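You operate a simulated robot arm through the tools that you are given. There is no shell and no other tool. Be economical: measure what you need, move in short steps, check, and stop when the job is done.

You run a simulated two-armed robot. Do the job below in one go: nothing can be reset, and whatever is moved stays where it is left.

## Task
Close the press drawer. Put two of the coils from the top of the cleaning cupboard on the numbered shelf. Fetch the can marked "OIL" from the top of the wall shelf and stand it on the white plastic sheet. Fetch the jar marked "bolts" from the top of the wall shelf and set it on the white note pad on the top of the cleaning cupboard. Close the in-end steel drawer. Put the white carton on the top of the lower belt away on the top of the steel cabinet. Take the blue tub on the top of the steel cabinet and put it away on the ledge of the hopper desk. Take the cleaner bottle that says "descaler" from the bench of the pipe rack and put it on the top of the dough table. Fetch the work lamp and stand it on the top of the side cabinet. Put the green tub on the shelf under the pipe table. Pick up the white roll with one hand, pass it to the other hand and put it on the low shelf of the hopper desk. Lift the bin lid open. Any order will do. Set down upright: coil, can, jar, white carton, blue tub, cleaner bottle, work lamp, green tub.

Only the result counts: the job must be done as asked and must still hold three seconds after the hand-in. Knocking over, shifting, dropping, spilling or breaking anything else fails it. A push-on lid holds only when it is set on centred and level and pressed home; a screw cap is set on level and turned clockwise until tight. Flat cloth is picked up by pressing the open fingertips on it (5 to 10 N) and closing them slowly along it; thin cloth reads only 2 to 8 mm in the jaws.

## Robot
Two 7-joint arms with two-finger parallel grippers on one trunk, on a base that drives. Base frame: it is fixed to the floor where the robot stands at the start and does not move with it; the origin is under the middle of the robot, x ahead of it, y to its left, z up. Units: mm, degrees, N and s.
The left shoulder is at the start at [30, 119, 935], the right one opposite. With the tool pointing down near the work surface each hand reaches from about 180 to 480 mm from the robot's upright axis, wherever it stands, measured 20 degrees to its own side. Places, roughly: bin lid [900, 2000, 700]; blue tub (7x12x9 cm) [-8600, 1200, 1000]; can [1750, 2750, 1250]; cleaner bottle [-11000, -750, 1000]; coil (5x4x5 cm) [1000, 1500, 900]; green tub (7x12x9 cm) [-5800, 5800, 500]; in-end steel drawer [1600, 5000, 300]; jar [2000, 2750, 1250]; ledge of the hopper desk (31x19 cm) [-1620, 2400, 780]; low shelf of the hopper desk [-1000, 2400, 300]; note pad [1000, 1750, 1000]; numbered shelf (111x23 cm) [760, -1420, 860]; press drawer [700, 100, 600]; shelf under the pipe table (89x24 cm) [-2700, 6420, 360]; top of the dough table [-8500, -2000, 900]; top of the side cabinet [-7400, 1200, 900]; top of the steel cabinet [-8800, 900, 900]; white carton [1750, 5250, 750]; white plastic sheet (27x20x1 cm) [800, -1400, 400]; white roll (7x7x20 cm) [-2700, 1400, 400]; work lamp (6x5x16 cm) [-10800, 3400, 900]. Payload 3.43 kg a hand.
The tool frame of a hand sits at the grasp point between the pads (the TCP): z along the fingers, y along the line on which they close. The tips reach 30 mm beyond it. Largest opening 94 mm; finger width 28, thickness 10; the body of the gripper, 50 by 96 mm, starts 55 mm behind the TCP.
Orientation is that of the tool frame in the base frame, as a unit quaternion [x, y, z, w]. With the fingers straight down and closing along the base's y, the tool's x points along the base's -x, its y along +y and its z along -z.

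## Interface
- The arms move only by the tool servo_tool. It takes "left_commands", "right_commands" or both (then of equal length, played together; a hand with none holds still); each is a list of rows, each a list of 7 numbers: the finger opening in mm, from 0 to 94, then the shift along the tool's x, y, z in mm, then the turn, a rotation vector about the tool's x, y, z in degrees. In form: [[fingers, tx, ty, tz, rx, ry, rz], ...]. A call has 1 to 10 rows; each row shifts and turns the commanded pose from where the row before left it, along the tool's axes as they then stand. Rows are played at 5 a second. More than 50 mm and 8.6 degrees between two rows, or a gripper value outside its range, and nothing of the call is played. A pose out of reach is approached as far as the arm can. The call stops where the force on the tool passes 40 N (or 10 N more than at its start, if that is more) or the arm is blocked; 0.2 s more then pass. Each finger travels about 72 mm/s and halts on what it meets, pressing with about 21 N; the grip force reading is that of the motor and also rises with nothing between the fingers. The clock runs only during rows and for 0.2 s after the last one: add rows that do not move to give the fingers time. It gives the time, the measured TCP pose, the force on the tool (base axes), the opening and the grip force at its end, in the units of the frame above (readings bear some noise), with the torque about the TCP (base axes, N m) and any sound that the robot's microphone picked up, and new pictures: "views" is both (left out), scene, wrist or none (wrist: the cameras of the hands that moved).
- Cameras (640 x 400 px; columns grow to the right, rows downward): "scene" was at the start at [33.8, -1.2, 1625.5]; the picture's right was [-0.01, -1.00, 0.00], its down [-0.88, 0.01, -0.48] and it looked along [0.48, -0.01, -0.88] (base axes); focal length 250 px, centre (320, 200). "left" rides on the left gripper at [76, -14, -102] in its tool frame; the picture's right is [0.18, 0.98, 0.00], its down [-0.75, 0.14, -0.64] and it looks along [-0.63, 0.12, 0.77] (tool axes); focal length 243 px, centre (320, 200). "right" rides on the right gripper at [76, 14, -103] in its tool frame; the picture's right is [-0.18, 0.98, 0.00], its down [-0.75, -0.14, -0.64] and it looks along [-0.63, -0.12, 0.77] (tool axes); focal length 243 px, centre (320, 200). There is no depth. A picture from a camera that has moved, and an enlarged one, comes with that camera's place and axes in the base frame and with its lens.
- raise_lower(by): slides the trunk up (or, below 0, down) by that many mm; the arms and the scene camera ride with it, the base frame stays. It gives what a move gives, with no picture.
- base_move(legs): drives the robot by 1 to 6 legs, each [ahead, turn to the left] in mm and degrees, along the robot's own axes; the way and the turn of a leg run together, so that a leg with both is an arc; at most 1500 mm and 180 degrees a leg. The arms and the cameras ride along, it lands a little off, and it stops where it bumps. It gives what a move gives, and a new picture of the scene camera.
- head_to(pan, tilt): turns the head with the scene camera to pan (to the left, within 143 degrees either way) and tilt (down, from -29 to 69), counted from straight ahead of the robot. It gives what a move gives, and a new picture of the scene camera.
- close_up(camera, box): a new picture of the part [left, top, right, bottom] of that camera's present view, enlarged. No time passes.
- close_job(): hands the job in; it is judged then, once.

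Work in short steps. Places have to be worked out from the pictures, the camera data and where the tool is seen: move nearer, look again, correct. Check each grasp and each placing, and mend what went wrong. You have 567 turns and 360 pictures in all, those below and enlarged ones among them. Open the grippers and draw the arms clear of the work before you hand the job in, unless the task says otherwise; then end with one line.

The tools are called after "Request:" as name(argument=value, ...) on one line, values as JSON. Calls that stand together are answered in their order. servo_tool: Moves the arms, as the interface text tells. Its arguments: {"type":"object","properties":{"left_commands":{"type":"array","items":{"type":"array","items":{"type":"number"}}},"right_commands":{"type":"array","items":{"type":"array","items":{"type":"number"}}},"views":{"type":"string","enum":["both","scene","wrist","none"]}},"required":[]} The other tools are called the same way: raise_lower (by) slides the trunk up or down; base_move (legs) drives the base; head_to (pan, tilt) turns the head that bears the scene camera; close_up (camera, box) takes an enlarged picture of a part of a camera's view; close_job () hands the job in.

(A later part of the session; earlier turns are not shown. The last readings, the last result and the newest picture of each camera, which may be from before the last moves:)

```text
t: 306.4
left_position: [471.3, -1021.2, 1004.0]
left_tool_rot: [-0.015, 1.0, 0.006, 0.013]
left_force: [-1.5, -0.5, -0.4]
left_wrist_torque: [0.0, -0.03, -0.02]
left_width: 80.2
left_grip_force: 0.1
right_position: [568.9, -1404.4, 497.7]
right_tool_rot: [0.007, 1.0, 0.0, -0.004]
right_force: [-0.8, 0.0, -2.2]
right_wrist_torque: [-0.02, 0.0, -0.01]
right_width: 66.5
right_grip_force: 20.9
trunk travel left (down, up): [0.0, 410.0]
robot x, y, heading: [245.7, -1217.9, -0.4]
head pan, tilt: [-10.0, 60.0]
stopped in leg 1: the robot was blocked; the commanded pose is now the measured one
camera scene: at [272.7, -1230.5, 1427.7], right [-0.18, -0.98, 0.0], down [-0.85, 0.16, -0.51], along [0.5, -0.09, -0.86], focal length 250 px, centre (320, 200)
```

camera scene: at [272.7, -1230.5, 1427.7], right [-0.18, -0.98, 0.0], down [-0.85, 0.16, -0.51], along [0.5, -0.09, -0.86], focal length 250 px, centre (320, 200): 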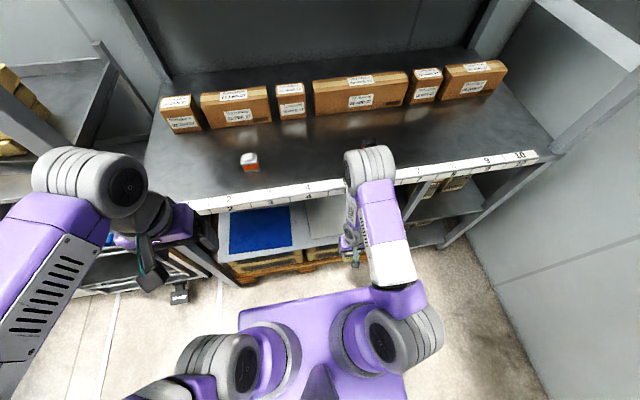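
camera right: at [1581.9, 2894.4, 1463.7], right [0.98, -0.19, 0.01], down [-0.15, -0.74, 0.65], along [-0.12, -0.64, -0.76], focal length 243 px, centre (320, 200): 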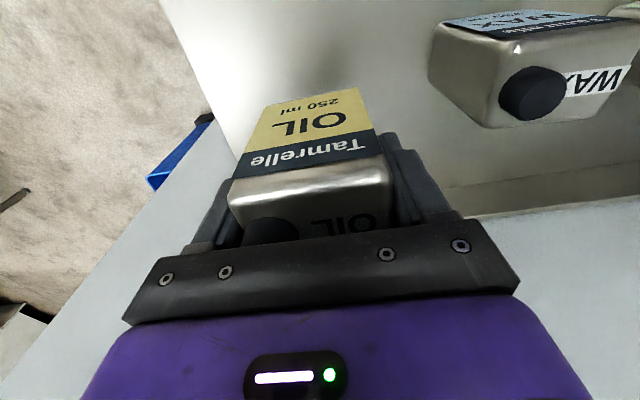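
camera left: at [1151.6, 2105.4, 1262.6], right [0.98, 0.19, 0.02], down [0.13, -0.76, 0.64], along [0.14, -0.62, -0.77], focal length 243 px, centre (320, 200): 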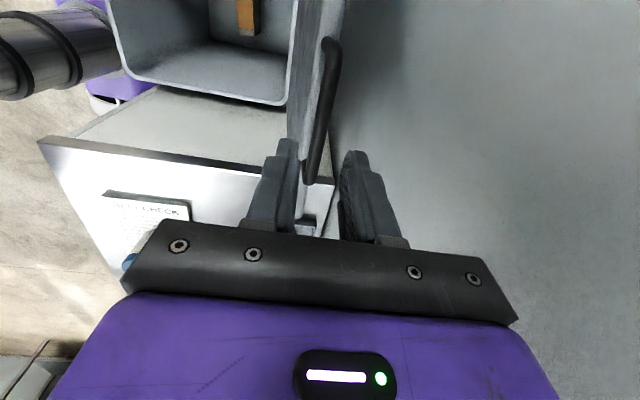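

The raised forearm met the shelf's front edge. I back off so that the arm works stretched out, with a flatter forearm, and extend under the shelf from there.

Request:
base_move(legs=[[-50, 0]])

Request:
servo_tool(right_commands=[[0, -25, 0, 0, 0, 0, 0], [0, -25, 0, 0, 0, 0, 0], [0, -25, 0, 0, 0, 0, 0], [0, -25, 0, 0, 0, 0, 0]], views="both")

```text
t: 307.3
left_position: [426.3, -1022.1, 1004.1]
left_tool_rot: [-0.016, 1.0, 0.006, 0.011]
left_force: [-0.7, 0.1, -0.2]
left_wrist_torque: [-0.02, 0.0, -0.02]
left_width: 80.2
left_grip_force: 0.1
right_position: [523.3, -1403.5, 493.8]
right_tool_rot: [0.007, 1.0, 0.001, -0.007]
right_force: [0.2, 0.8, -2.1]
right_wrist_torque: [0.0, -0.04, -0.01]
right_width: 66.7
right_grip_force: 20.8
trunk travel left (down, up): [0.0, 410.0]
robot x, y, heading: [200.3, -1219.1, -0.3]
head pan, tilt: [-10.0, 60.0]
camera scene: at [231.7, -1230.9, 1427.3], right [-0.18, -0.98, 0.0], down [-0.85, 0.15, -0.5], along [0.49, -0.09, -0.87], focal length 250 px, centre (320, 200)
```

scene: 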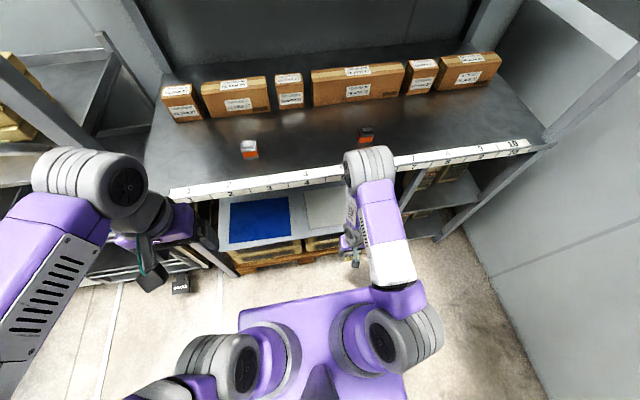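

```text
t: 308.3
left_position: [417.3, -1020.4, 1004.8]
left_tool_rot: [-0.017, 1.0, 0.005, 0.015]
left_force: [0.2, 0.7, 0.0]
left_wrist_torque: [0.0, 0.0, -0.01]
left_width: 79.9
left_grip_force: 0.0
right_position: [610.8, -1406.0, 492.0]
right_tool_rot: [0.004, 1.0, 0.0, -0.012]
right_force: [-0.5, -0.1, -3.2]
right_wrist_torque: [-0.01, -0.02, 0.02]
right_width: 66.3
right_grip_force: 21.3
trunk travel left (down, up): [0.0, 410.0]
robot x, y, heading: [191.8, -1216.9, -0.5]
head pan, tilt: [-10.0, 60.0]
camera scene: at [218.6, -1229.4, 1427.2], right [-0.18, -0.98, 0.0], down [-0.85, 0.16, -0.51], along [0.5, -0.09, -0.86], focal length 250 px, centre (320, 200)
camera right: at [535.4, -1390.3, 595.1], right [0.19, 0.98, 0.0], down [0.77, -0.15, 0.62], along [0.61, -0.12, -0.78], focal length 243 px, centre (320, 200)
```

scene: 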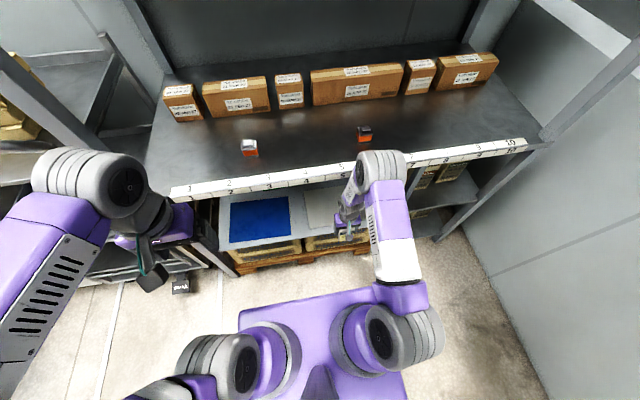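
right: 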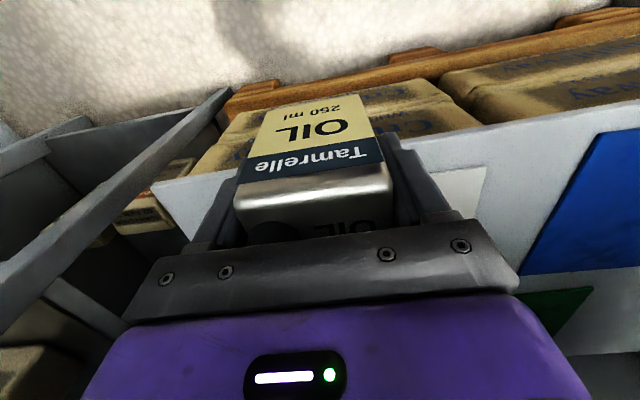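

The forearm can't get under the shelf with the hand pointing down. I'll set the can temporarily on the free numbered shelf and re-grasp it from the front with a horizontal hand. First I retreat and raise.

Request:
servo_tool(right_commands=[[0, 40, 0, 0, 0, 0, 0], [0, 40, 0, 0, 0, 0, 0], [0, 20, 0, 0, 0, 0, 0]], views="none")

Request:
base_move(legs=[[-150, 0]])

Request:
raise_lower(by=200)

Request:
servo_tool(right_commands=[[0, 0, 0, -48, 0, 0, 0], [0, 0, 0, -48, 0, 0, 0], [0, 0, 0, -48, 0, 0, 0], [0, 0, 0, -48, 0, 0, 0], [0, 0, 0, -48, 0, 0, 0], [0, 0, 0, -48, 0, 0, 0], [0, 0, 0, -48, 0, 0, 0], [0, 0, 0, 0, 0, 0, 0]], views="none")

```text
t: 309.1
left_position: [427.1, -1021.4, 1003.0]
left_tool_rot: [-0.017, 1.0, 0.007, 0.011]
left_force: [0.3, -0.1, 0.2]
left_wrist_torque: [0.03, -0.01, -0.02]
left_width: 80.0
left_grip_force: 0.1
right_position: [526.3, -1406.8, 497.5]
right_tool_rot: [0.006, 1.0, 0.0, -0.007]
right_force: [-0.8, -0.2, -1.8]
right_wrist_torque: [0.01, -0.02, -0.01]
right_width: 66.0
right_grip_force: 21.1
trunk travel left (down, up): [0.0, 410.0]
robot x, y, heading: [197.5, -1216.4, -0.1]
head pan, tilt: [-10.0, 60.0]
```

```text
t: 310.5
left_position: [279.5, -1022.2, 1003.2]
left_tool_rot: [-0.016, 1.0, 0.006, 0.01]
left_force: [-0.7, 0.2, -0.1]
left_wrist_torque: [-0.01, -0.02, -0.02]
left_width: 79.9
left_grip_force: 0.0
right_position: [376.4, -1405.8, 494.8]
right_tool_rot: [0.006, 1.0, 0.0, -0.007]
right_force: [-0.6, -0.3, -2.0]
right_wrist_torque: [0.01, 0.02, 0.03]
right_width: 66.1
right_grip_force: 21.1
trunk travel left (down, up): [0.0, 410.0]
robot x, y, heading: [51.8, -1216.2, -0.1]
head pan, tilt: [-10.0, 60.0]
camera scene: at [84.1, -1230.1, 1427.3], right [-0.18, -0.98, 0.0], down [-0.85, 0.16, -0.5], along [0.49, -0.09, -0.87], focal length 250 px, centre (320, 200)
```

scene: 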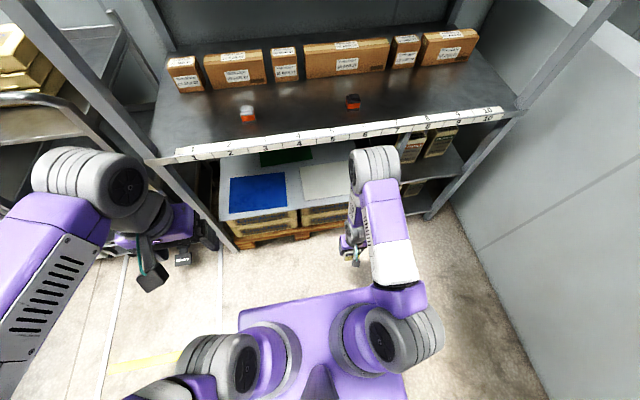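

```text
t: 312.6
left_position: [280.9, -1020.9, 1203.2]
left_tool_rot: [-0.015, 1.0, 0.007, 0.009]
left_force: [0.1, -0.9, -0.5]
left_wrist_torque: [-0.02, 0.02, 0.01]
left_width: 79.9
left_grip_force: 0.1
right_position: [377.0, -1405.7, 694.2]
right_tool_rot: [0.008, 1.0, 0.0, -0.007]
right_force: [-0.4, -0.2, -3.0]
right_wrist_torque: [0.01, -0.01, -0.02]
right_width: 66.2
right_grip_force: 20.2
trunk travel left (down, up): [-200.0, 210.0]
robot x, y, heading: [52.2, -1219.3, -0.4]
head pan, tilt: [-10.0, 60.0]
```

```text
t: 314.4
left_position: [280.2, -1020.5, 1204.1]
left_tool_rot: [-0.016, 1.0, 0.006, 0.011]
left_force: [0.5, -0.4, -0.2]
left_wrist_torque: [-0.01, -0.02, -0.02]
left_width: 79.9
left_grip_force: 0.0
right_position: [384.6, -1408.8, 1034.1]
right_tool_rot: [0.007, 1.0, 0.001, -0.008]
right_force: [1.0, 0.2, -1.9]
right_wrist_torque: [0.02, -0.01, 0.0]
right_width: 66.4
right_grip_force: 21.0
trunk travel left (down, up): [-200.0, 210.0]
robot x, y, heading: [49.5, -1212.6, -0.3]
head pan, tilt: [-10.0, 60.0]
```

Now I drive up to the shelf and set the can down between the coils at about (700,−1290).

Request:
base_move(legs=[[235, 0]])

Request:
servo_tool(right_commands=[[0, -25, 38, 10, 0, 0, 0], [0, -25, 38, 10, 0, 0, 0], [0, -25, 38, 10, 0, 0, 0], [0, -5, 0, 40, 0, 0, 0], [0, 0, 0, 40, 0, 0, 0], [0, 0, 0, 12, 0, 0, 0], [0, 0, 0, 5, 0, 0, 0], [0, 0, 0, 5, 0, 0, 0], [0, 0, 0, 5, 0, 0, 0], [0, 0, 0, 5, 0, 0, 0]], views="wrist")

```text
t: 316.2
left_position: [517.4, -1020.1, 1201.9]
left_tool_rot: [-0.019, 1.0, 0.007, 0.009]
left_force: [0.5, 0.6, 0.0]
left_wrist_torque: [-0.03, 0.04, 0.02]
left_width: 80.1
left_grip_force: 0.1
right_position: [624.3, -1406.9, 1033.2]
right_tool_rot: [0.004, 1.0, 0.0, -0.007]
right_force: [0.9, 0.2, -2.6]
right_wrist_torque: [0.03, 0.0, -0.02]
right_width: 66.2
right_grip_force: 21.0
trunk travel left (down, up): [-200.0, 210.0]
robot x, y, heading: [287.7, -1219.3, -0.0]
head pan, tilt: [-10.0, 60.0]
camera scene: at [324.0, -1230.7, 1627.3], right [-0.17, -0.98, 0.0], down [-0.85, 0.15, -0.5], along [0.49, -0.09, -0.87], focal length 250 px, centre (320, 200)
```

scene: 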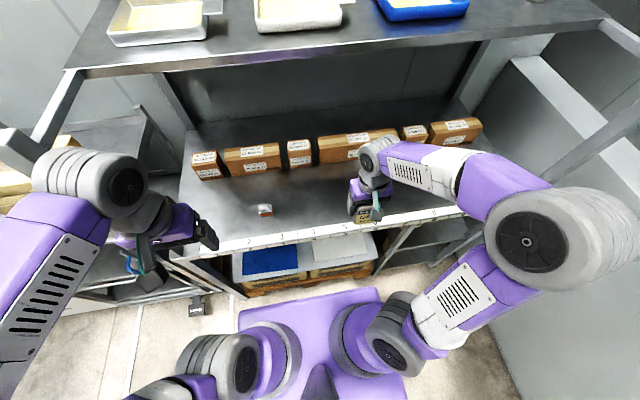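

```text
t: 317.6
left_position: [515.9, -1020.2, 1203.4]
left_tool_rot: [-0.02, 1.0, 0.006, 0.01]
left_force: [1.2, -0.2, -0.8]
left_wrist_torque: [0.04, 0.07, -0.05]
left_width: 79.9
left_grip_force: 0.1
right_position: [701.8, -1286.6, 917.3]
right_tool_rot: [0.003, 1.0, 0.001, -0.003]
right_force: [-7.8, -0.6, 18.5]
right_wrist_torque: [-0.74, 0.15, -0.24]
right_width: 66.1
right_grip_force: 20.9
trunk travel left (down, up): [-200.0, 210.0]
robot x, y, heading: [289.3, -1218.4, -0.2]
head pan, tilt: [-10.0, 60.0]
stopped in row 6 (right hand): the force on the tool passed its limit at 50 N (the readings are from after the stop); the commanded pose is now the measured one
camera right: at [626.0, -1271.7, 1018.6], right [0.19, 0.98, 0.0], down [0.76, -0.15, 0.64], along [0.63, -0.12, -0.77], focal length 243 px, centre (320, 200)
```

right: 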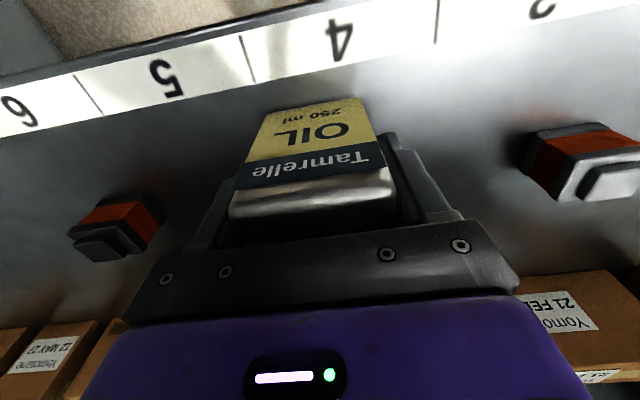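

The can stands on the shelf. I release it, lift, retreat and then turn the hand to point forward.

Request:
servo_tool(right_commands=[[80, 0, 0, 0, 0, 0, 0], [94, 0, 0, 0, 0, 0, 0], [94, 0, 0, -30, 0, 0, 0], [94, 0, 0, -45, 0, 0, 0], [94, 0, 0, -45, 0, 0, 0], [94, 30, 0, -20, 0, 0, 0], [94, 45, 0, 0, 0, 0, 0], [94, 45, 0, 0, 0, 0, 0], [94, 0, 0, 0, 0, 0, 0]], views="none")

Request:
base_move(legs=[[-200, 0]])

Request:
servo_tool(right_commands=[[94, 0, 0, 0, 0, -8.5, 0], [94, 0, 0, 0, 0, -8.5, 0], [94, 0, 0, 0, 0, -8.5, 0], [94, 0, 0, 0, 0, -8.5, 0], [94, 0, 0, 0, 0, -8.5, 0], [94, 0, 0, 0, 0, -8.5, 0], [94, 0, 0, 0, 0, -8.5, 0], [94, 0, 0, 0, 0, -8.5, 0], [94, 0, 0, 0, 0, -8.5, 0], [94, 0, 0, 0, 0, -8.5, 0]], views="none")

```text
t: 319.6
left_position: [518.1, -1019.9, 1202.0]
left_tool_rot: [-0.019, 1.0, 0.006, 0.01]
left_force: [-0.6, 0.4, 0.0]
left_wrist_torque: [0.0, 0.03, 0.02]
left_width: 79.7
left_grip_force: 0.1
right_position: [583.4, -1286.1, 1057.5]
right_tool_rot: [0.003, 1.0, 0.002, -0.003]
right_force: [0.0, -0.1, 0.0]
right_wrist_torque: [-0.02, 0.02, -0.03]
right_width: 94.2
right_grip_force: 0.1
trunk travel left (down, up): [-200.0, 210.0]
robot x, y, heading: [289.0, -1218.2, -0.0]
head pan, tilt: [-10.0, 60.0]
```

```text
t: 321.2
left_position: [318.6, -1020.1, 1202.8]
left_tool_rot: [-0.023, 1.0, 0.006, 0.01]
left_force: [-0.7, 0.3, 1.5]
left_wrist_torque: [-0.03, -0.03, -0.02]
left_width: 79.7
left_grip_force: 0.0
right_position: [387.4, -1285.7, 1056.2]
right_tool_rot: [0.0, 1.0, 0.002, -0.002]
right_force: [0.6, -1.0, -0.6]
right_wrist_torque: [-0.01, -0.04, 0.01]
right_width: 94.1
right_grip_force: 0.0
trunk travel left (down, up): [-200.0, 210.0]
robot x, y, heading: [90.5, -1219.2, 0.5]
head pan, tilt: [-10.0, 60.0]
camera scene: at [125.2, -1231.1, 1627.3], right [-0.17, -0.99, 0.0], down [-0.85, 0.14, -0.5], along [0.49, -0.08, -0.87], focal length 250 px, centre (320, 200)
```

scene: 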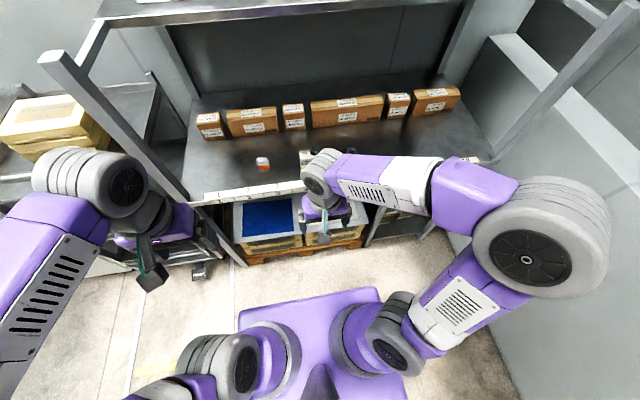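

```text
t: 323.4
left_position: [318.3, -1018.7, 1203.4]
left_tool_rot: [-0.022, 1.0, 0.006, 0.011]
left_force: [-0.9, 0.4, 0.0]
left_wrist_torque: [-0.01, 0.02, 0.03]
left_width: 80.2
left_grip_force: 0.0
right_position: [467.8, -1198.2, 1126.6]
right_tool_rot: [0.002, 0.738, 0.002, 0.674]
right_force: [0.4, -0.5, -0.3]
right_wrist_torque: [-0.01, -0.02, -0.02]
right_width: 94.1
right_grip_force: 0.1
right hand out of reach, approached as far as the arm can: row 4, 5, 6, 7, 8, 9, 10
trunk travel left (down, up): [-200.0, 210.0]
robot x, y, heading: [94.1, -1218.1, 0.3]
head pan, tilt: [-10.0, 60.0]
```

The fingers now point forward; the commanded spot was too close to the body. I move the hand forward and level it.

Request:
servo_tool(right_commands=[[94, 0, 0, 40, 0, -5.2, 0], [94, 0, 0, 40, 0, 0, 0], [94, 0, 0, 40, 0, 0, 0], [94, 0, 0, 20, 0, 0, 0], [94, 0, 0, 0, 0, 0, 0]], views="none")

```text
t: 324.6
left_position: [317.8, -1019.2, 1202.9]
left_tool_rot: [-0.023, 1.0, 0.006, 0.011]
left_force: [-0.1, 0.1, 0.1]
left_wrist_torque: [-0.01, -0.02, 0.01]
left_width: 79.7
left_grip_force: 0.0
right_position: [608.7, -1198.0, 1124.6]
right_tool_rot: [0.001, 0.708, 0.002, 0.706]
right_force: [0.2, 0.0, 0.2]
right_wrist_torque: [0.01, -0.02, 0.0]
right_width: 94.1
right_grip_force: 0.0
trunk travel left (down, up): [-200.0, 210.0]
robot x, y, heading: [94.2, -1217.1, 0.3]
head pan, tilt: [-10.0, 60.0]
```

Pose is good. I lower to the can's mid-height (z≈905) in front of it and look.

Request:
servo_tool(right_commands=[[94, 0, -40, -10, 0, 0, 0], [94, 0, -40, -10, 0, 0, 0], [94, 40, -9, 0, 0, 0, 0], [94, 45, 0, 0, 0, 0, 0], [94, 45, 0, 0, 0, 0, 0], [94, 45, 0, 0, 0, 0, 0], [94, 43, 0, 0, 0, 0, 0], [94, 0, 0, 0, 0, 0, 0]], views="wrist")

```text
t: 326.4
left_position: [318.4, -1020.0, 1201.4]
left_tool_rot: [-0.023, 1.0, 0.007, 0.01]
left_force: [0.2, -0.3, -0.2]
left_wrist_torque: [-0.03, 0.01, -0.03]
left_width: 79.8
left_grip_force: 0.1
right_position: [588.5, -1284.3, 902.8]
right_tool_rot: [0.003, 0.709, -0.002, 0.705]
right_force: [0.7, -1.3, 0.4]
right_wrist_torque: [0.01, -0.01, 0.01]
right_width: 94.1
right_grip_force: 0.1
trunk travel left (down, up): [-200.0, 210.0]
robot x, y, heading: [87.1, -1219.6, 0.4]
head pan, tilt: [-10.0, 60.0]
camera right: at [483.8, -1269.2, 824.6], right [0.01, 0.98, 0.19], down [-0.64, -0.14, 0.76], along [0.77, -0.12, 0.63], focal length 243 px, centre (320, 200)
```

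right: 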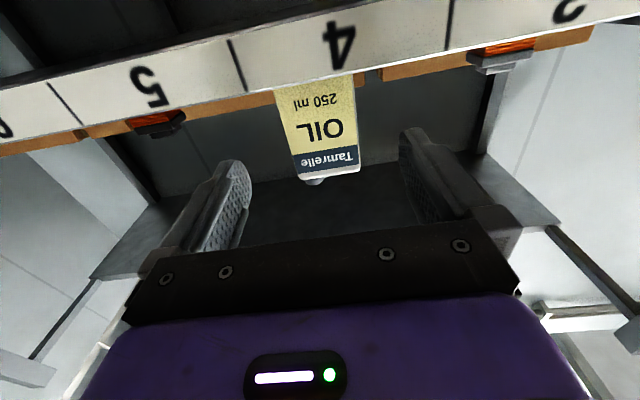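

The can is centred ahead. I advance until the fingers surround it and close gently.

Request:
servo_tool(right_commands=[[94, 0, 1, 35, 0, 0, 0], [94, 0, 0, 35, 0, 0, 0], [94, 0, 0, 28, 0, 0, 0], [80, 0, 0, 0, 0, 0, 0], [68, 0, 0, 0, 0, 0, 0], [40, 0, 0, 0, 0, 0, 0], [0, 0, 0, 0, 0, 0, 0], [0, 0, 0, 0, 0, 0, 0]], views="wrist")

```text
t: 328.2
left_position: [318.1, -1019.0, 1202.6]
left_tool_rot: [-0.022, 1.0, 0.007, 0.01]
left_force: [0.2, -0.2, -0.1]
left_wrist_torque: [-0.04, 0.02, 0.02]
left_width: 80.2
left_grip_force: 0.2
right_position: [684.0, -1275.8, 904.8]
right_tool_rot: [0.003, 0.708, -0.002, 0.706]
right_force: [1.8, -0.2, 0.6]
right_wrist_torque: [-0.02, -0.1, 0.04]
right_width: 66.7
right_grip_force: 20.8
right hand out of reach, approached as far as the arm can: row 1, 3
trunk travel left (down, up): [-200.0, 210.0]
robot x, y, heading: [93.2, -1216.7, 0.3]
head pan, tilt: [-10.0, 60.0]
camera right: at [581.0, -1259.4, 827.3], right [0.01, 0.98, 0.18], down [-0.64, -0.14, 0.76], along [0.77, -0.12, 0.63], focal length 243 px, centre (320, 200)
```

right: 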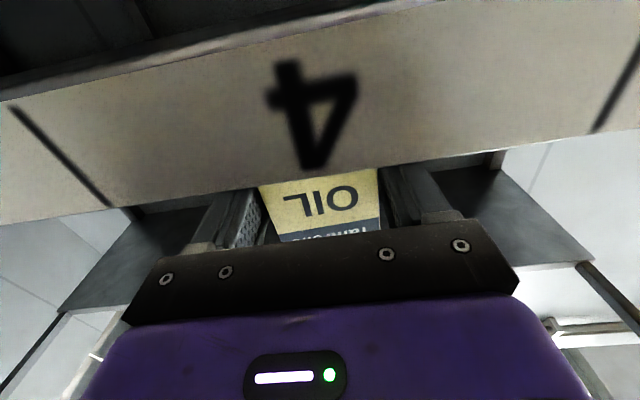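

The can is gripped (66.7 mm). I lift with the trunk and check it, then back off.

Request:
raise_lower(by=50)

Request:
base_move(legs=[[-300, 0]])

```text
t: 329.1
left_position: [318.6, -1018.8, 1252.0]
left_tool_rot: [-0.022, 1.0, 0.007, 0.01]
left_force: [-0.4, 0.0, 0.3]
left_wrist_torque: [0.0, -0.03, 0.0]
left_width: 80.0
left_grip_force: 0.0
right_position: [684.6, -1276.3, 953.4]
right_tool_rot: [0.003, 0.708, -0.003, 0.706]
right_force: [0.1, -0.6, -3.5]
right_wrist_torque: [0.0, 0.03, 0.0]
right_width: 66.5
right_grip_force: 21.0
trunk travel left (down, up): [-250.0, 160.0]
robot x, y, heading: [92.1, -1218.3, 0.3]
head pan, tilt: [-10.0, 60.0]
```

```text
t: 331.1
left_position: [21.1, -1021.7, 1252.7]
left_tool_rot: [-0.022, 1.0, 0.006, 0.01]
left_force: [-0.5, 0.2, -0.8]
left_wrist_torque: [0.0, -0.01, 0.02]
left_width: 80.3
left_grip_force: 0.0
right_position: [385.9, -1277.9, 954.0]
right_tool_rot: [0.004, 0.709, -0.003, 0.705]
right_force: [-0.3, -0.4, -2.1]
right_wrist_torque: [-0.01, 0.07, 0.02]
right_width: 66.8
right_grip_force: 20.6
trunk travel left (down, up): [-250.0, 160.0]
robot x, y, heading: [-201.6, -1226.0, 0.3]
head pan, tilt: [-10.0, 60.0]
camera scene: at [-171.5, -1232.9, 1677.3], right [-0.17, -0.99, 0.0], down [-0.85, 0.15, -0.5], along [0.49, -0.08, -0.87], focal length 250 px, centre (320, 200)
```

scene: 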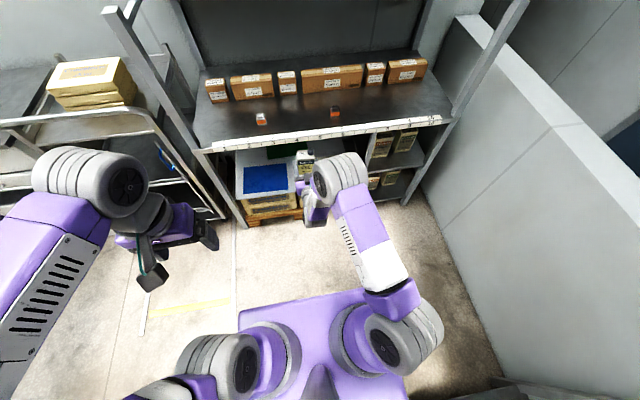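

I lower the trunk and bring the can down, pulling the hand in a little.

Request:
raise_lower(by=-250)

Request:
servo_tool(right_commands=[[0, 0, -20, -30, 0, 0, 0], [0, 0, -20, -30, 0, 0, 0], [0, 0, -20, -30, 0, 0, 0], [0, 40, -20, 0, 0, 0, 0], [0, 40, -20, 0, 0, 0, 0], [0, 40, -20, 0, 0, 0, 0], [0, 40, 0, 0, 0, 0, 0], [0, 40, 0, 0, 0, 0, 0], [0, 0, 0, 0, 0, 0, 0]], views="scene")

```text
t: 333.7
left_position: [22.0, -1022.4, 1004.0]
left_tool_rot: [-0.021, 1.0, 0.006, 0.011]
left_force: [0.2, 0.2, -0.2]
left_wrist_torque: [0.02, 0.0, -0.03]
left_width: 79.7
left_grip_force: 0.1
right_position: [387.1, -1278.1, 704.6]
right_tool_rot: [0.004, 0.708, -0.004, 0.706]
right_force: [-0.2, -0.6, -2.0]
right_wrist_torque: [0.01, 0.05, -0.02]
right_width: 66.5
right_grip_force: 21.0
trunk travel left (down, up): [0.0, 410.0]
robot x, y, heading: [-206.5, -1223.1, 0.5]
head pan, tilt: [-10.0, 60.0]
```

```text
t: 335.7
left_position: [19.9, -1023.1, 1002.8]
left_tool_rot: [-0.021, 1.0, 0.007, 0.01]
left_force: [0.1, -0.4, -0.2]
left_wrist_torque: [0.01, -0.03, -0.01]
left_width: 80.1
left_grip_force: 0.2
right_position: [284.2, -1257.5, 533.8]
right_tool_rot: [0.005, 0.709, -0.008, 0.706]
right_force: [-0.8, 0.5, -2.6]
right_wrist_torque: [0.02, 0.08, 0.03]
right_width: 66.7
right_grip_force: 20.9
right hand out of reach, approached as far as the arm can: row 1, 2, 3, 4, 5, 6, 7, 8
trunk travel left (down, up): [0.0, 410.0]
robot x, y, heading: [-205.3, -1216.9, -0.0]
head pan, tilt: [-10.0, 60.0]
camera scene: at [-170.7, -1232.9, 1427.3], right [-0.17, -0.99, 0.0], down [-0.85, 0.15, -0.5], along [0.49, -0.08, -0.87], focal length 250 px, centre (320, 200)
```

scene: 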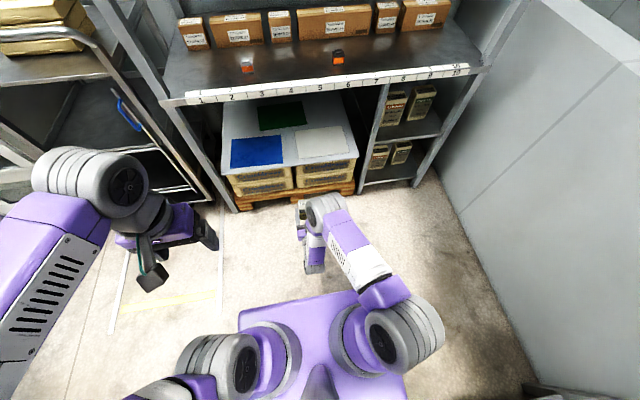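

I check that the hand can go lower here: about 90 mm more will be needed.

Request:
servo_tool(right_commands=[[0, 30, 0, 0, 0, 0, 0], [0, 30, 0, 0, 0, 0, 0], [0, 0, 0, 0, 0, 0, 0]], views="none")

```text
t: 336.5
left_position: [22.6, -1021.2, 1003.5]
left_tool_rot: [-0.02, 1.0, 0.006, 0.01]
left_force: [-0.6, 0.2, 1.0]
left_wrist_torque: [0.02, 0.03, 0.01]
left_width: 80.0
left_grip_force: 0.0
right_position: [284.7, -1252.7, 473.2]
right_tool_rot: [0.004, 0.709, -0.008, 0.706]
right_force: [0.4, 0.4, -2.6]
right_wrist_torque: [-0.03, 0.04, -0.04]
right_width: 66.5
right_grip_force: 20.6
right hand out of reach, approached as far as the arm can: row 1
trunk travel left (down, up): [0.0, 410.0]
robot x, y, heading: [-205.7, -1221.5, 0.4]
head pan, tilt: [-10.0, 60.0]
```

Good (z 473, can bottom ≈426). I turn 8° right and drive towards the sheet.

Request:
base_move(legs=[[0, -8.5], [330, 0]])

Request:
close_up(camera="right", box=[0, 0, 640, 400])

```text
t: 339.3
left_position: [362.5, -1102.1, 1002.8]
left_tool_rot: [0.053, 0.999, 0.006, 0.011]
left_force: [0.6, 0.0, -0.1]
left_wrist_torque: [0.01, 0.04, -0.01]
left_width: 80.0
left_grip_force: 0.1
right_position: [587.0, -1371.2, 474.2]
right_tool_rot: [0.058, 0.707, -0.062, 0.702]
right_force: [-0.2, -0.7, -3.3]
right_wrist_torque: [0.02, 0.04, 0.0]
right_width: 66.4
right_grip_force: 21.0
trunk travel left (down, up): [0.0, 410.0]
robot x, y, heading: [108.8, -1266.2, -8.3]
head pan, tilt: [-10.0, 60.0]
camera scene: at [140.1, -1283.7, 1427.3], right [-0.31, -0.95, 0.0], down [-0.82, 0.27, -0.5], along [0.47, -0.16, -0.87], focal length 250 px, centre (320, 200)
```

scene: 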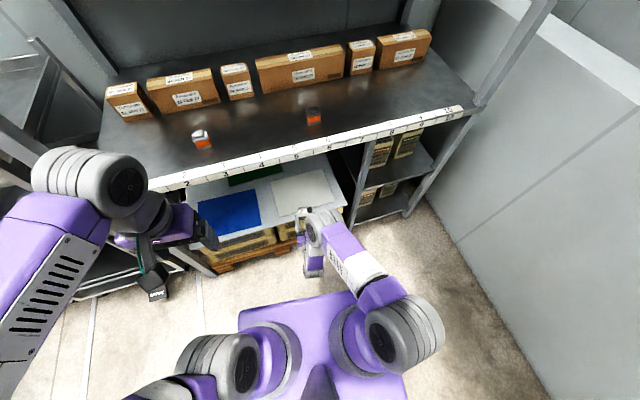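

```text
1.00 times, centred on (320, 200) of right (not enlarged: the box is as wide or as high as the picture)
camera zoom: at [487.2, -1339.0, 397.7], right [0.16, 0.97, 0.18], down [-0.65, -0.03, 0.76], along [0.74, -0.24, 0.63], focal length 243 px, centre (320, 200)
```

zoom: 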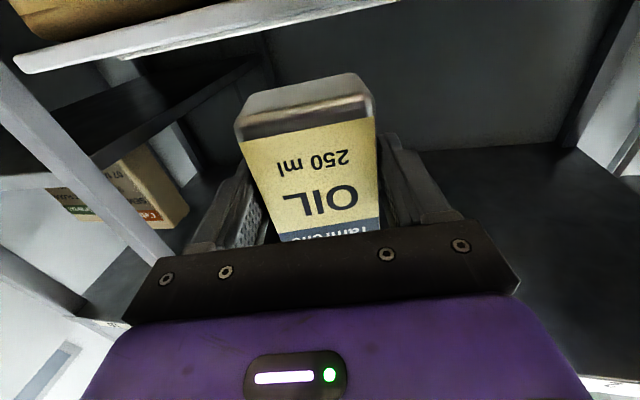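

Slab top ≈400, can bottom ≈427. I advance 118 mm, which puts the can about 45 mm inside the sheet's front edge.

Request:
base_move(legs=[[118, 0]])

```text
t: 340.5
left_position: [479.7, -1122.3, 1003.1]
left_tool_rot: [0.055, 0.998, 0.005, 0.009]
left_force: [0.7, -0.2, 0.1]
left_wrist_torque: [0.01, -0.03, 0.04]
left_width: 79.6
left_grip_force: 0.0
right_position: [704.3, -1388.9, 474.8]
right_tool_rot: [0.058, 0.707, -0.063, 0.702]
right_force: [0.1, 0.3, -3.4]
right_wrist_torque: [-0.01, 0.08, 0.02]
right_width: 66.7
right_grip_force: 21.0
trunk travel left (down, up): [0.0, 410.0]
robot x, y, heading: [224.4, -1282.8, -8.6]
head pan, tilt: [-10.0, 60.0]
camera scene: at [257.4, -1301.0, 1427.2], right [-0.32, -0.95, 0.0], down [-0.82, 0.27, -0.5], along [0.47, -0.16, -0.87], focal length 250 px, centre (320, 200)
```

scene: 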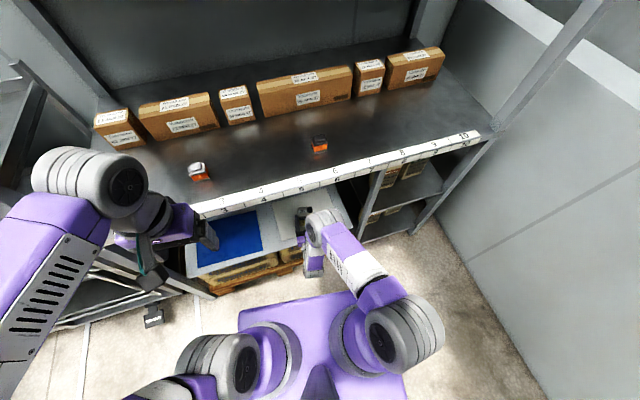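

Request:
close_up(camera="scene", box=[180, 170, 380, 290])

Request:
servo_tool(right_commands=[[0, 8, 0, 0, 0, 0, 0], [0, 5, 0, 0, 0, 0, 0], [0, 4, 0, 0, 0, 0, 0], [0, 4, 0, 0, 0, 0, 0], [0, 4, 0, 0, 0, 0, 0], [0, 4, 0, 0, 0, 0, 0]], views="none")

```text
3.20 times, centred on (280, 230) of scene
camera zoom: at [257.4, -1301.0, 1427.2], right [-0.32, -0.95, 0.0], down [-0.82, 0.27, -0.5], along [0.47, -0.16, -0.87], focal length 801 px, centre (448, 104)
```

zoom: 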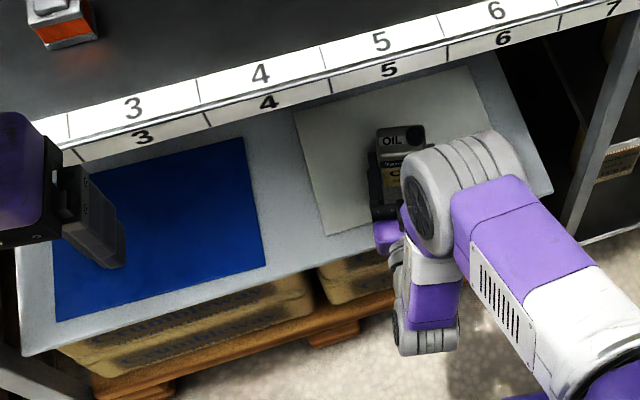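

```text
t: 341.9
left_position: [478.3, -1120.4, 1002.7]
left_tool_rot: [0.054, 0.998, 0.005, 0.011]
left_force: [-0.3, 0.1, 0.1]
left_wrist_torque: [0.0, 0.03, -0.01]
left_width: 79.9
left_grip_force: 0.0
right_position: [704.9, -1389.8, 447.6]
right_tool_rot: [0.058, 0.704, -0.063, 0.705]
right_force: [2.2, 1.8, 15.6]
right_wrist_torque: [0.3, -0.15, -0.18]
right_width: 66.7
right_grip_force: 21.5
trunk travel left (down, up): [0.0, 410.0]
robot x, y, heading: [226.8, -1285.3, -8.5]
head pan, tilt: [-10.0, 60.0]
```

The can touches down well inside the white sheet. I open and back straight out.

Request:
servo_tool(right_commands=[[0, -1, 0, 0, 0, 0, 0], [75, 0, 0, 0, 0, 0, 0], [94, 0, 0, 0, 0, 0, 0], [94, 0, 0, 0, 0, 0, 0]], views="none")

Request:
base_move(legs=[[-300, 0]])

Request:
close_up(camera="scene", box=[200, 60, 400, 260])

```text
t: 342.9
left_position: [479.0, -1120.6, 1002.6]
left_tool_rot: [0.055, 0.998, 0.006, 0.01]
left_force: [-1.1, 0.1, -0.8]
left_wrist_torque: [-0.03, 0.05, 0.01]
left_width: 79.8
left_grip_force: 0.0
right_position: [703.3, -1389.9, 447.6]
right_tool_rot: [0.057, 0.707, -0.063, 0.702]
right_force: [0.2, -0.6, 0.2]
right_wrist_torque: [-0.02, 0.01, 0.02]
right_width: 93.8
right_grip_force: 0.0
trunk travel left (down, up): [0.0, 410.0]
robot x, y, heading: [223.3, -1283.1, -8.3]
head pan, tilt: [-10.0, 60.0]
```

```text
t: 345.0
left_position: [178.6, -1075.7, 1003.0]
left_tool_rot: [0.056, 0.998, 0.006, 0.011]
left_force: [0.2, -0.1, 0.3]
left_wrist_torque: [0.02, -0.01, -0.02]
left_width: 80.1
left_grip_force: 0.0
right_position: [403.0, -1346.6, 447.0]
right_tool_rot: [0.059, 0.706, -0.064, 0.703]
right_force: [0.2, -0.4, 0.4]
right_wrist_torque: [0.0, -0.03, -0.02]
right_width: 93.9
right_grip_force: 0.1
trunk travel left (down, up): [0.0, 410.0]
robot x, y, heading: [-77.6, -1239.0, -8.6]
head pan, tilt: [-10.0, 60.0]
camera scene: at [-44.3, -1255.9, 1427.3], right [-0.32, -0.95, 0.0], down [-0.82, 0.28, -0.5], along [0.47, -0.16, -0.87], focal length 250 px, centre (320, 200)
```

scene: 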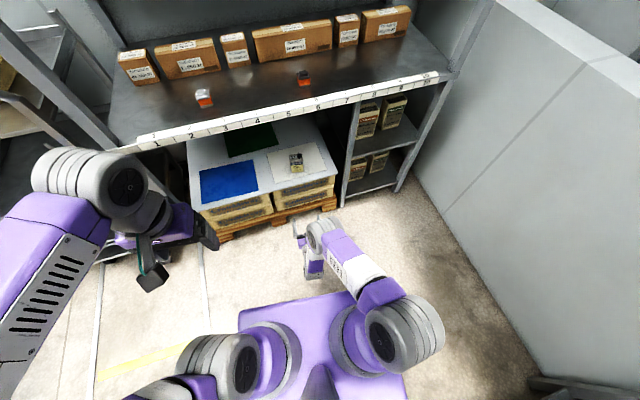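

```text
2.00 times, centred on (300, 160) of scene
camera zoom: at [-44.3, -1255.9, 1427.3], right [-0.32, -0.95, 0.0], down [-0.82, 0.28, -0.5], along [0.47, -0.16, -0.87], focal length 500 px, centre (360, 280)
```

zoom: 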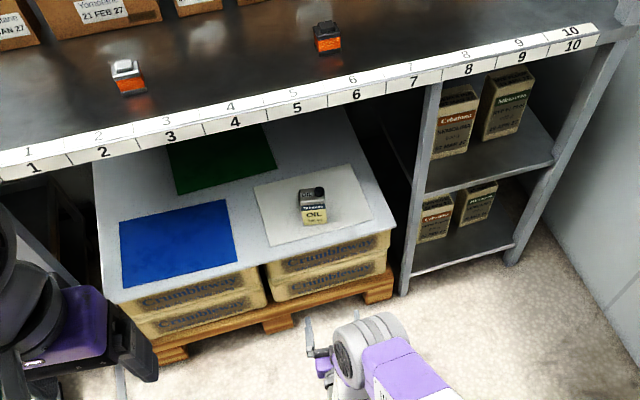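

The oil can stands on the white sheet. Next I restore the right hand to its downward pose for travel.

Request:
raise_lower(by=200)

Request:
servo_tool(right_commands=[[80, -45, 0, 0, 0, 0, 0], [80, -45, 0, 0, 0, 0, 0], [80, -45, 0, 0, 0, 0, 0], [80, -45, 0, 0, 0, 0, 0], [80, -45, -20, 0, 0, 0, 0], [80, -45, -20, 0, 0, 0, 0], [80, 0, -20, 0, 0, 8.5, 0], [80, 0, -20, 0, 0, 8.5, 0], [80, 0, -20, 0, 0, 8.5, 0], [80, 0, -20, 0, 0, 8.5, 0]], views="none")

Request:
servo_tool(right_commands=[[80, 0, 0, -10, 0, 8.5, 0], [80, 0, 0, -10, 0, 8.5, 0], [80, 0, 0, -10, 0, 8.5, 0], [80, 0, 0, -10, 0, 8.5, 0], [80, 0, 0, 0, 0, 8.5, 0], [80, 0, 0, 0, 0, 8.5, 0], [80, 0, 0, 0, 0, 5, 0], [80, 0, 0, 0, 0, 0, 0]], views="none")

```text
t: 347.1
left_position: [179.1, -1077.6, 1202.8]
left_tool_rot: [0.056, 0.998, 0.005, 0.011]
left_force: [0.3, 0.4, 0.0]
left_wrist_torque: [-0.02, 0.0, -0.01]
left_width: 80.0
left_grip_force: 0.1
right_position: [403.1, -1345.5, 647.7]
right_tool_rot: [0.059, 0.706, -0.064, 0.702]
right_force: [-0.3, -0.4, 0.0]
right_wrist_torque: [0.01, 0.02, -0.03]
right_width: 94.2
right_grip_force: 0.1
trunk travel left (down, up): [-200.0, 210.0]
robot x, y, heading: [-78.2, -1236.6, -8.5]
head pan, tilt: [-10.0, 60.0]
```

```text
t: 349.4
left_position: [177.7, -1075.3, 1202.6]
left_tool_rot: [0.057, 0.998, 0.005, 0.01]
left_force: [-0.5, 0.6, -0.5]
left_wrist_torque: [-0.01, 0.0, 0.03]
left_width: 80.0
left_grip_force: 0.1
right_position: [375.6, -1440.0, 901.3]
right_tool_rot: [0.075, 0.881, -0.044, 0.464]
right_force: [-0.1, 0.8, -0.5]
right_wrist_torque: [-0.03, 0.03, -0.02]
right_width: 79.8
right_grip_force: 0.0
right hand out of reach, approached as far as the arm can: row 9
trunk travel left (down, up): [-200.0, 210.0]
robot x, y, heading: [-77.3, -1236.9, -8.5]
head pan, tilt: [-10.0, 60.0]
```

```text
t: 351.1
left_position: [178.2, -1077.0, 1203.1]
left_tool_rot: [0.056, 0.998, 0.005, 0.011]
left_force: [-0.5, 0.7, 0.3]
left_wrist_torque: [0.0, -0.02, 0.01]
left_width: 80.0
left_grip_force: 0.1
right_position: [350.3, -1438.8, 928.7]
right_tool_rot: [0.087, 0.996, -0.003, -0.003]
right_force: [0.1, 0.1, 0.1]
right_wrist_torque: [0.0, 0.01, 0.03]
right_width: 79.7
right_grip_force: 0.1
trunk travel left (down, up): [-200.0, 210.0]
robot x, y, heading: [-76.5, -1238.1, -8.8]
head pan, tilt: [-10.0, 60.0]
```

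Now the white roll near (−2700,1400,400). I drive towards that area and look.

Request:
base_move(legs=[[-200, 0], [0, 130], [1150, 0], [1100, 0]])

Request:
head_to(pan=35, tilt=30)

```text
t: 369.0
left_position: [-1842.7, 733.9, 1201.4]
left_tool_rot: [0.894, -0.447, -0.012, 0.001]
left_force: [1.1, 0.7, 0.0]
left_wrist_torque: [-0.01, -0.03, -0.02]
left_width: 80.1
left_grip_force: 0.1
right_position: [-1696.0, 1108.1, 929.7]
right_tool_rot: [0.88, -0.475, 0.004, -0.003]
right_force: [-0.3, 0.1, 0.7]
right_wrist_torque: [-0.05, 0.0, -0.01]
right_width: 80.0
right_grip_force: 0.1
trunk travel left (down, up): [-200.0, 210.0]
robot x, y, heading: [-1547.8, 662.3, 124.7]
head pan, tilt: [-10.0, 60.0]
camera scene: at [-1561.6, 696.1, 1627.3], right [0.91, 0.42, 0.0], down [0.36, -0.79, -0.5], along [-0.21, 0.45, -0.87], focal length 250 px, centre (320, 200)
```

scene: 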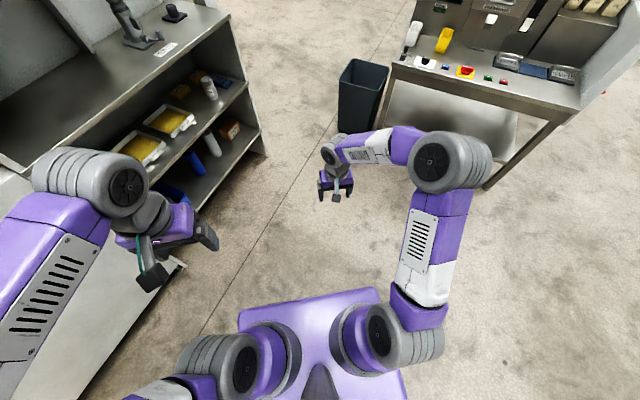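

```text
t: 370.1
left_position: [-1842.3, 733.6, 1202.6]
left_tool_rot: [0.895, -0.447, -0.013, 0.0]
left_force: [1.2, 0.5, 0.0]
left_wrist_torque: [0.01, -0.03, 0.0]
left_width: 80.0
left_grip_force: 0.1
right_position: [-1695.9, 1109.1, 929.2]
right_tool_rot: [0.88, -0.475, 0.005, -0.003]
right_force: [-0.4, 0.1, 0.6]
right_wrist_torque: [0.01, 0.02, 0.02]
right_width: 79.6
right_grip_force: 0.0
trunk travel left (down, up): [-200.0, 210.0]
robot x, y, heading: [-1548.4, 662.8, 124.7]
head pan, tilt: [35.0, 30.0]
camera scene: at [-1618.3, 666.7, 1669.3], right [0.35, 0.94, 0.0], down [0.47, -0.17, -0.87], along [-0.81, 0.3, -0.5], focal length 250 px, centre (320, 200)
```

scene: 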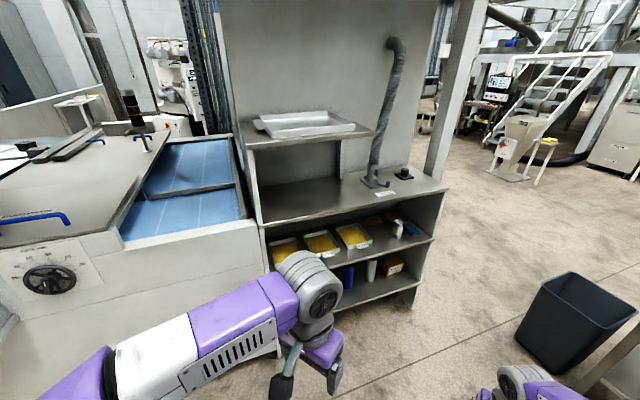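

Request:
close_up(camera="scene", box=[250, 180, 450, 320])

```text
2.86 times, centred on (350, 250) of scene
camera zoom: at [-1618.3, 666.7, 1669.3], right [0.35, 0.94, 0.0], down [0.47, -0.17, -0.87], along [-0.81, 0.3, -0.5], focal length 715 px, centre (234, 57)
```

zoom: 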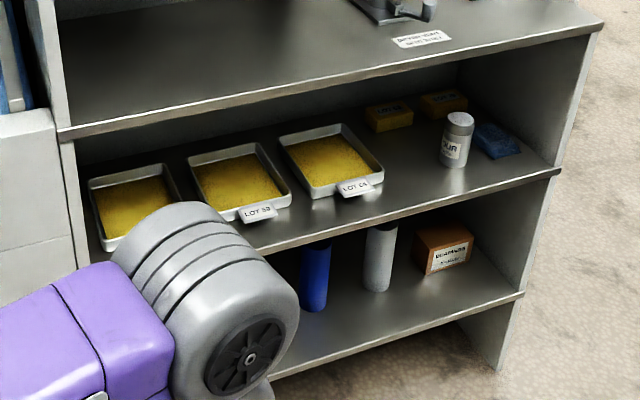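

The white roll stands upright on the bottom rack shelf at about (−2652,1419), between a blue roll and a box. I drive in front of it, facing the rack.

Request:
base_move(legs=[[0, -15], [750, 0], [0, 70]])

Request:
head_to(pan=0, tilt=42)

```text
t: 378.1
left_position: [-2022.3, 1154.0, 1203.4]
left_tool_rot: [0.999, 0.034, -0.01, 0.006]
left_force: [1.1, 0.3, -0.5]
left_wrist_torque: [0.01, -0.03, 0.01]
left_width: 80.0
left_grip_force: 0.1
right_position: [-2254.2, 1479.6, 928.3]
right_tool_rot: [1.0, 0.002, 0.002, -0.004]
right_force: [0.1, 0.0, 0.6]
right_wrist_torque: [0.01, 0.02, 0.01]
right_width: 79.9
right_grip_force: 0.0
trunk travel left (down, up): [-200.0, 210.0]
robot x, y, heading: [-1799.2, 1359.4, -178.1]
head pan, tilt: [35.0, 30.0]
camera scene: at [-1843.7, 1305.5, 1669.4], right [-0.6, 0.8, 0.0], down [0.4, 0.3, -0.87], along [-0.69, -0.52, -0.5], focal length 250 px, centre (320, 200)
```

scene: 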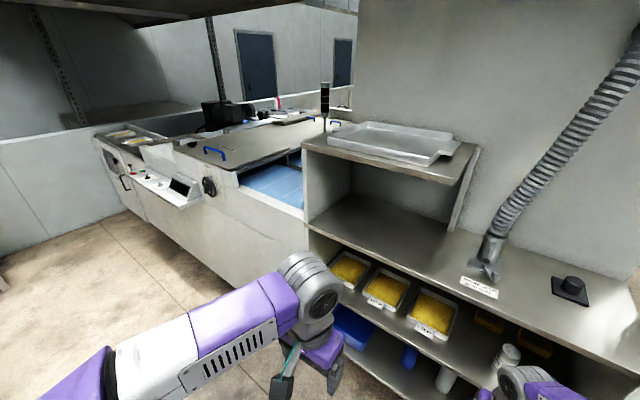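

```text
t: 379.2
left_position: [-2021.3, 1153.4, 1203.6]
left_tool_rot: [0.999, 0.034, -0.01, 0.006]
left_force: [-0.7, -0.4, 0.0]
left_wrist_torque: [-0.04, 0.0, 0.03]
left_width: 80.1
left_grip_force: 0.0
right_position: [-2255.9, 1480.4, 929.1]
right_tool_rot: [1.0, 0.002, 0.003, -0.005]
right_force: [-0.4, -0.1, 1.0]
right_wrist_torque: [-0.01, 0.02, -0.02]
right_width: 79.9
right_grip_force: 0.1
trunk travel left (down, up): [-200.0, 210.0]
robot x, y, heading: [-1800.3, 1356.5, -178.1]
head pan, tilt: [0.0, 42.0]
camera scene: at [-1854.8, 1357.1, 1651.1], right [-0.03, 1.0, 0.0], down [0.67, 0.02, -0.74], along [-0.74, -0.02, -0.67], focal length 250 px, centre (320, 200)
```

scene: 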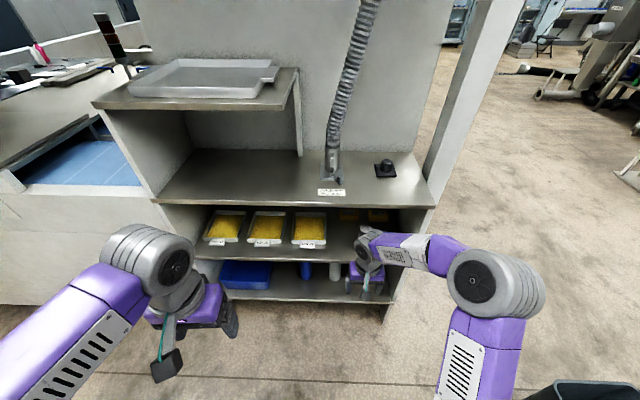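

The roll is just beside the right hand in view. I pitch the right hand forward to horizontal at this height first.

Request:
servo_tool(right_commands=[[94, 0, 0, 0, 0, -8.5, 0], [94, 0, 0, 0, 0, -8.5, 0], [94, 0, 0, 0, 0, -8.5, 0], [94, 0, 0, 0, 0, -8.5, 0], [94, 0, 0, 0, 0, -8.5, 0], [94, 0, 0, 0, 0, -8.5, 0], [94, 0, 0, 0, 0, -8.5, 0], [94, 0, 0, 0, 0, -8.5, 0], [94, 0, 0, 0, 0, -8.5, 0], [94, 0, 0, 0, 0, -8.5, 0]], views="none")

Request:
raise_lower(by=-200)

Request:
servo_tool(right_commands=[[94, 40, 0, 0, 0, -5, 0], [94, 40, 0, 0, 0, 0, 0], [94, 40, 10, 0, 0, 0, 0], [94, 40, 10, 0, 0, 0, 0], [94, 40, 10, 0, 0, 0, 0], [94, 40, 10, 0, 0, 0, 0], [94, 40, 10, 0, 0, 0, 0], [94, 0, 0, 0, 0, 0, 0]], views="wrist")

```text
t: 381.4
left_position: [-2021.7, 1151.8, 1202.9]
left_tool_rot: [0.999, 0.034, -0.01, 0.006]
left_force: [-0.7, -0.3, 0.1]
left_wrist_torque: [0.0, 0.03, -0.02]
left_width: 80.0
left_grip_force: 0.1
right_position: [-2253.5, 1461.7, 935.1]
right_tool_rot: [0.776, -0.003, -0.631, -0.008]
right_force: [0.7, -0.1, 0.2]
right_wrist_torque: [-0.02, 0.03, -0.02]
right_width: 94.2
right_grip_force: 0.0
right hand out of reach, approached as far as the arm can: row 8, 9, 10
trunk travel left (down, up): [-200.0, 210.0]
robot x, y, heading: [-1801.3, 1361.0, -178.3]
head pan, tilt: [0.0, 42.0]
```

```text
t: 383.5
left_position: [-2021.2, 1153.2, 1002.4]
left_tool_rot: [0.999, 0.034, -0.01, 0.007]
left_force: [0.0, -0.6, 0.5]
left_wrist_torque: [0.01, 0.01, -0.01]
left_width: 80.2
left_grip_force: 0.1
right_position: [-2253.2, 1462.3, 736.7]
right_tool_rot: [0.778, -0.002, -0.628, -0.007]
right_force: [-0.3, 0.1, -0.4]
right_wrist_torque: [0.01, 0.0, -0.01]
right_width: 94.0
right_grip_force: 0.0
trunk travel left (down, up): [0.0, 410.0]
robot x, y, heading: [-1798.7, 1361.0, -178.2]
head pan, tilt: [0.0, 42.0]
```

```text
t: 385.3
left_position: [-2021.2, 1152.9, 1002.7]
left_tool_rot: [0.999, 0.033, -0.01, 0.006]
left_force: [-0.4, -1.1, 0.0]
left_wrist_torque: [-0.01, 0.04, 0.01]
left_width: 80.1
left_grip_force: 0.1
right_position: [-2212.9, 1393.5, 461.1]
right_tool_rot: [0.749, -0.003, -0.663, -0.011]
right_force: [0.5, -0.3, 0.5]
right_wrist_torque: [0.01, 0.0, 0.04]
right_width: 93.9
right_grip_force: 0.1
right hand out of reach, approached as far as the arm can: row 1, 2
trunk travel left (down, up): [0.0, 410.0]
robot x, y, heading: [-1799.1, 1357.4, -178.2]
head pan, tilt: [0.0, 42.0]
camera right: at [-2103.2, 1378.6, 396.7], right [-0.04, -0.98, 0.17], down [0.55, 0.12, 0.83], along [-0.84, 0.13, 0.53], focal length 243 px, centre (320, 200)
```

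right: 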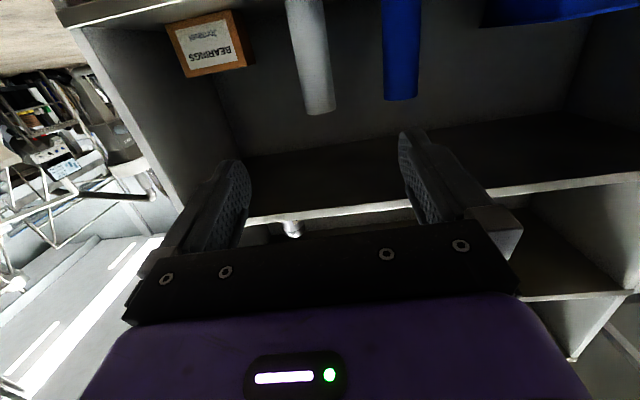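

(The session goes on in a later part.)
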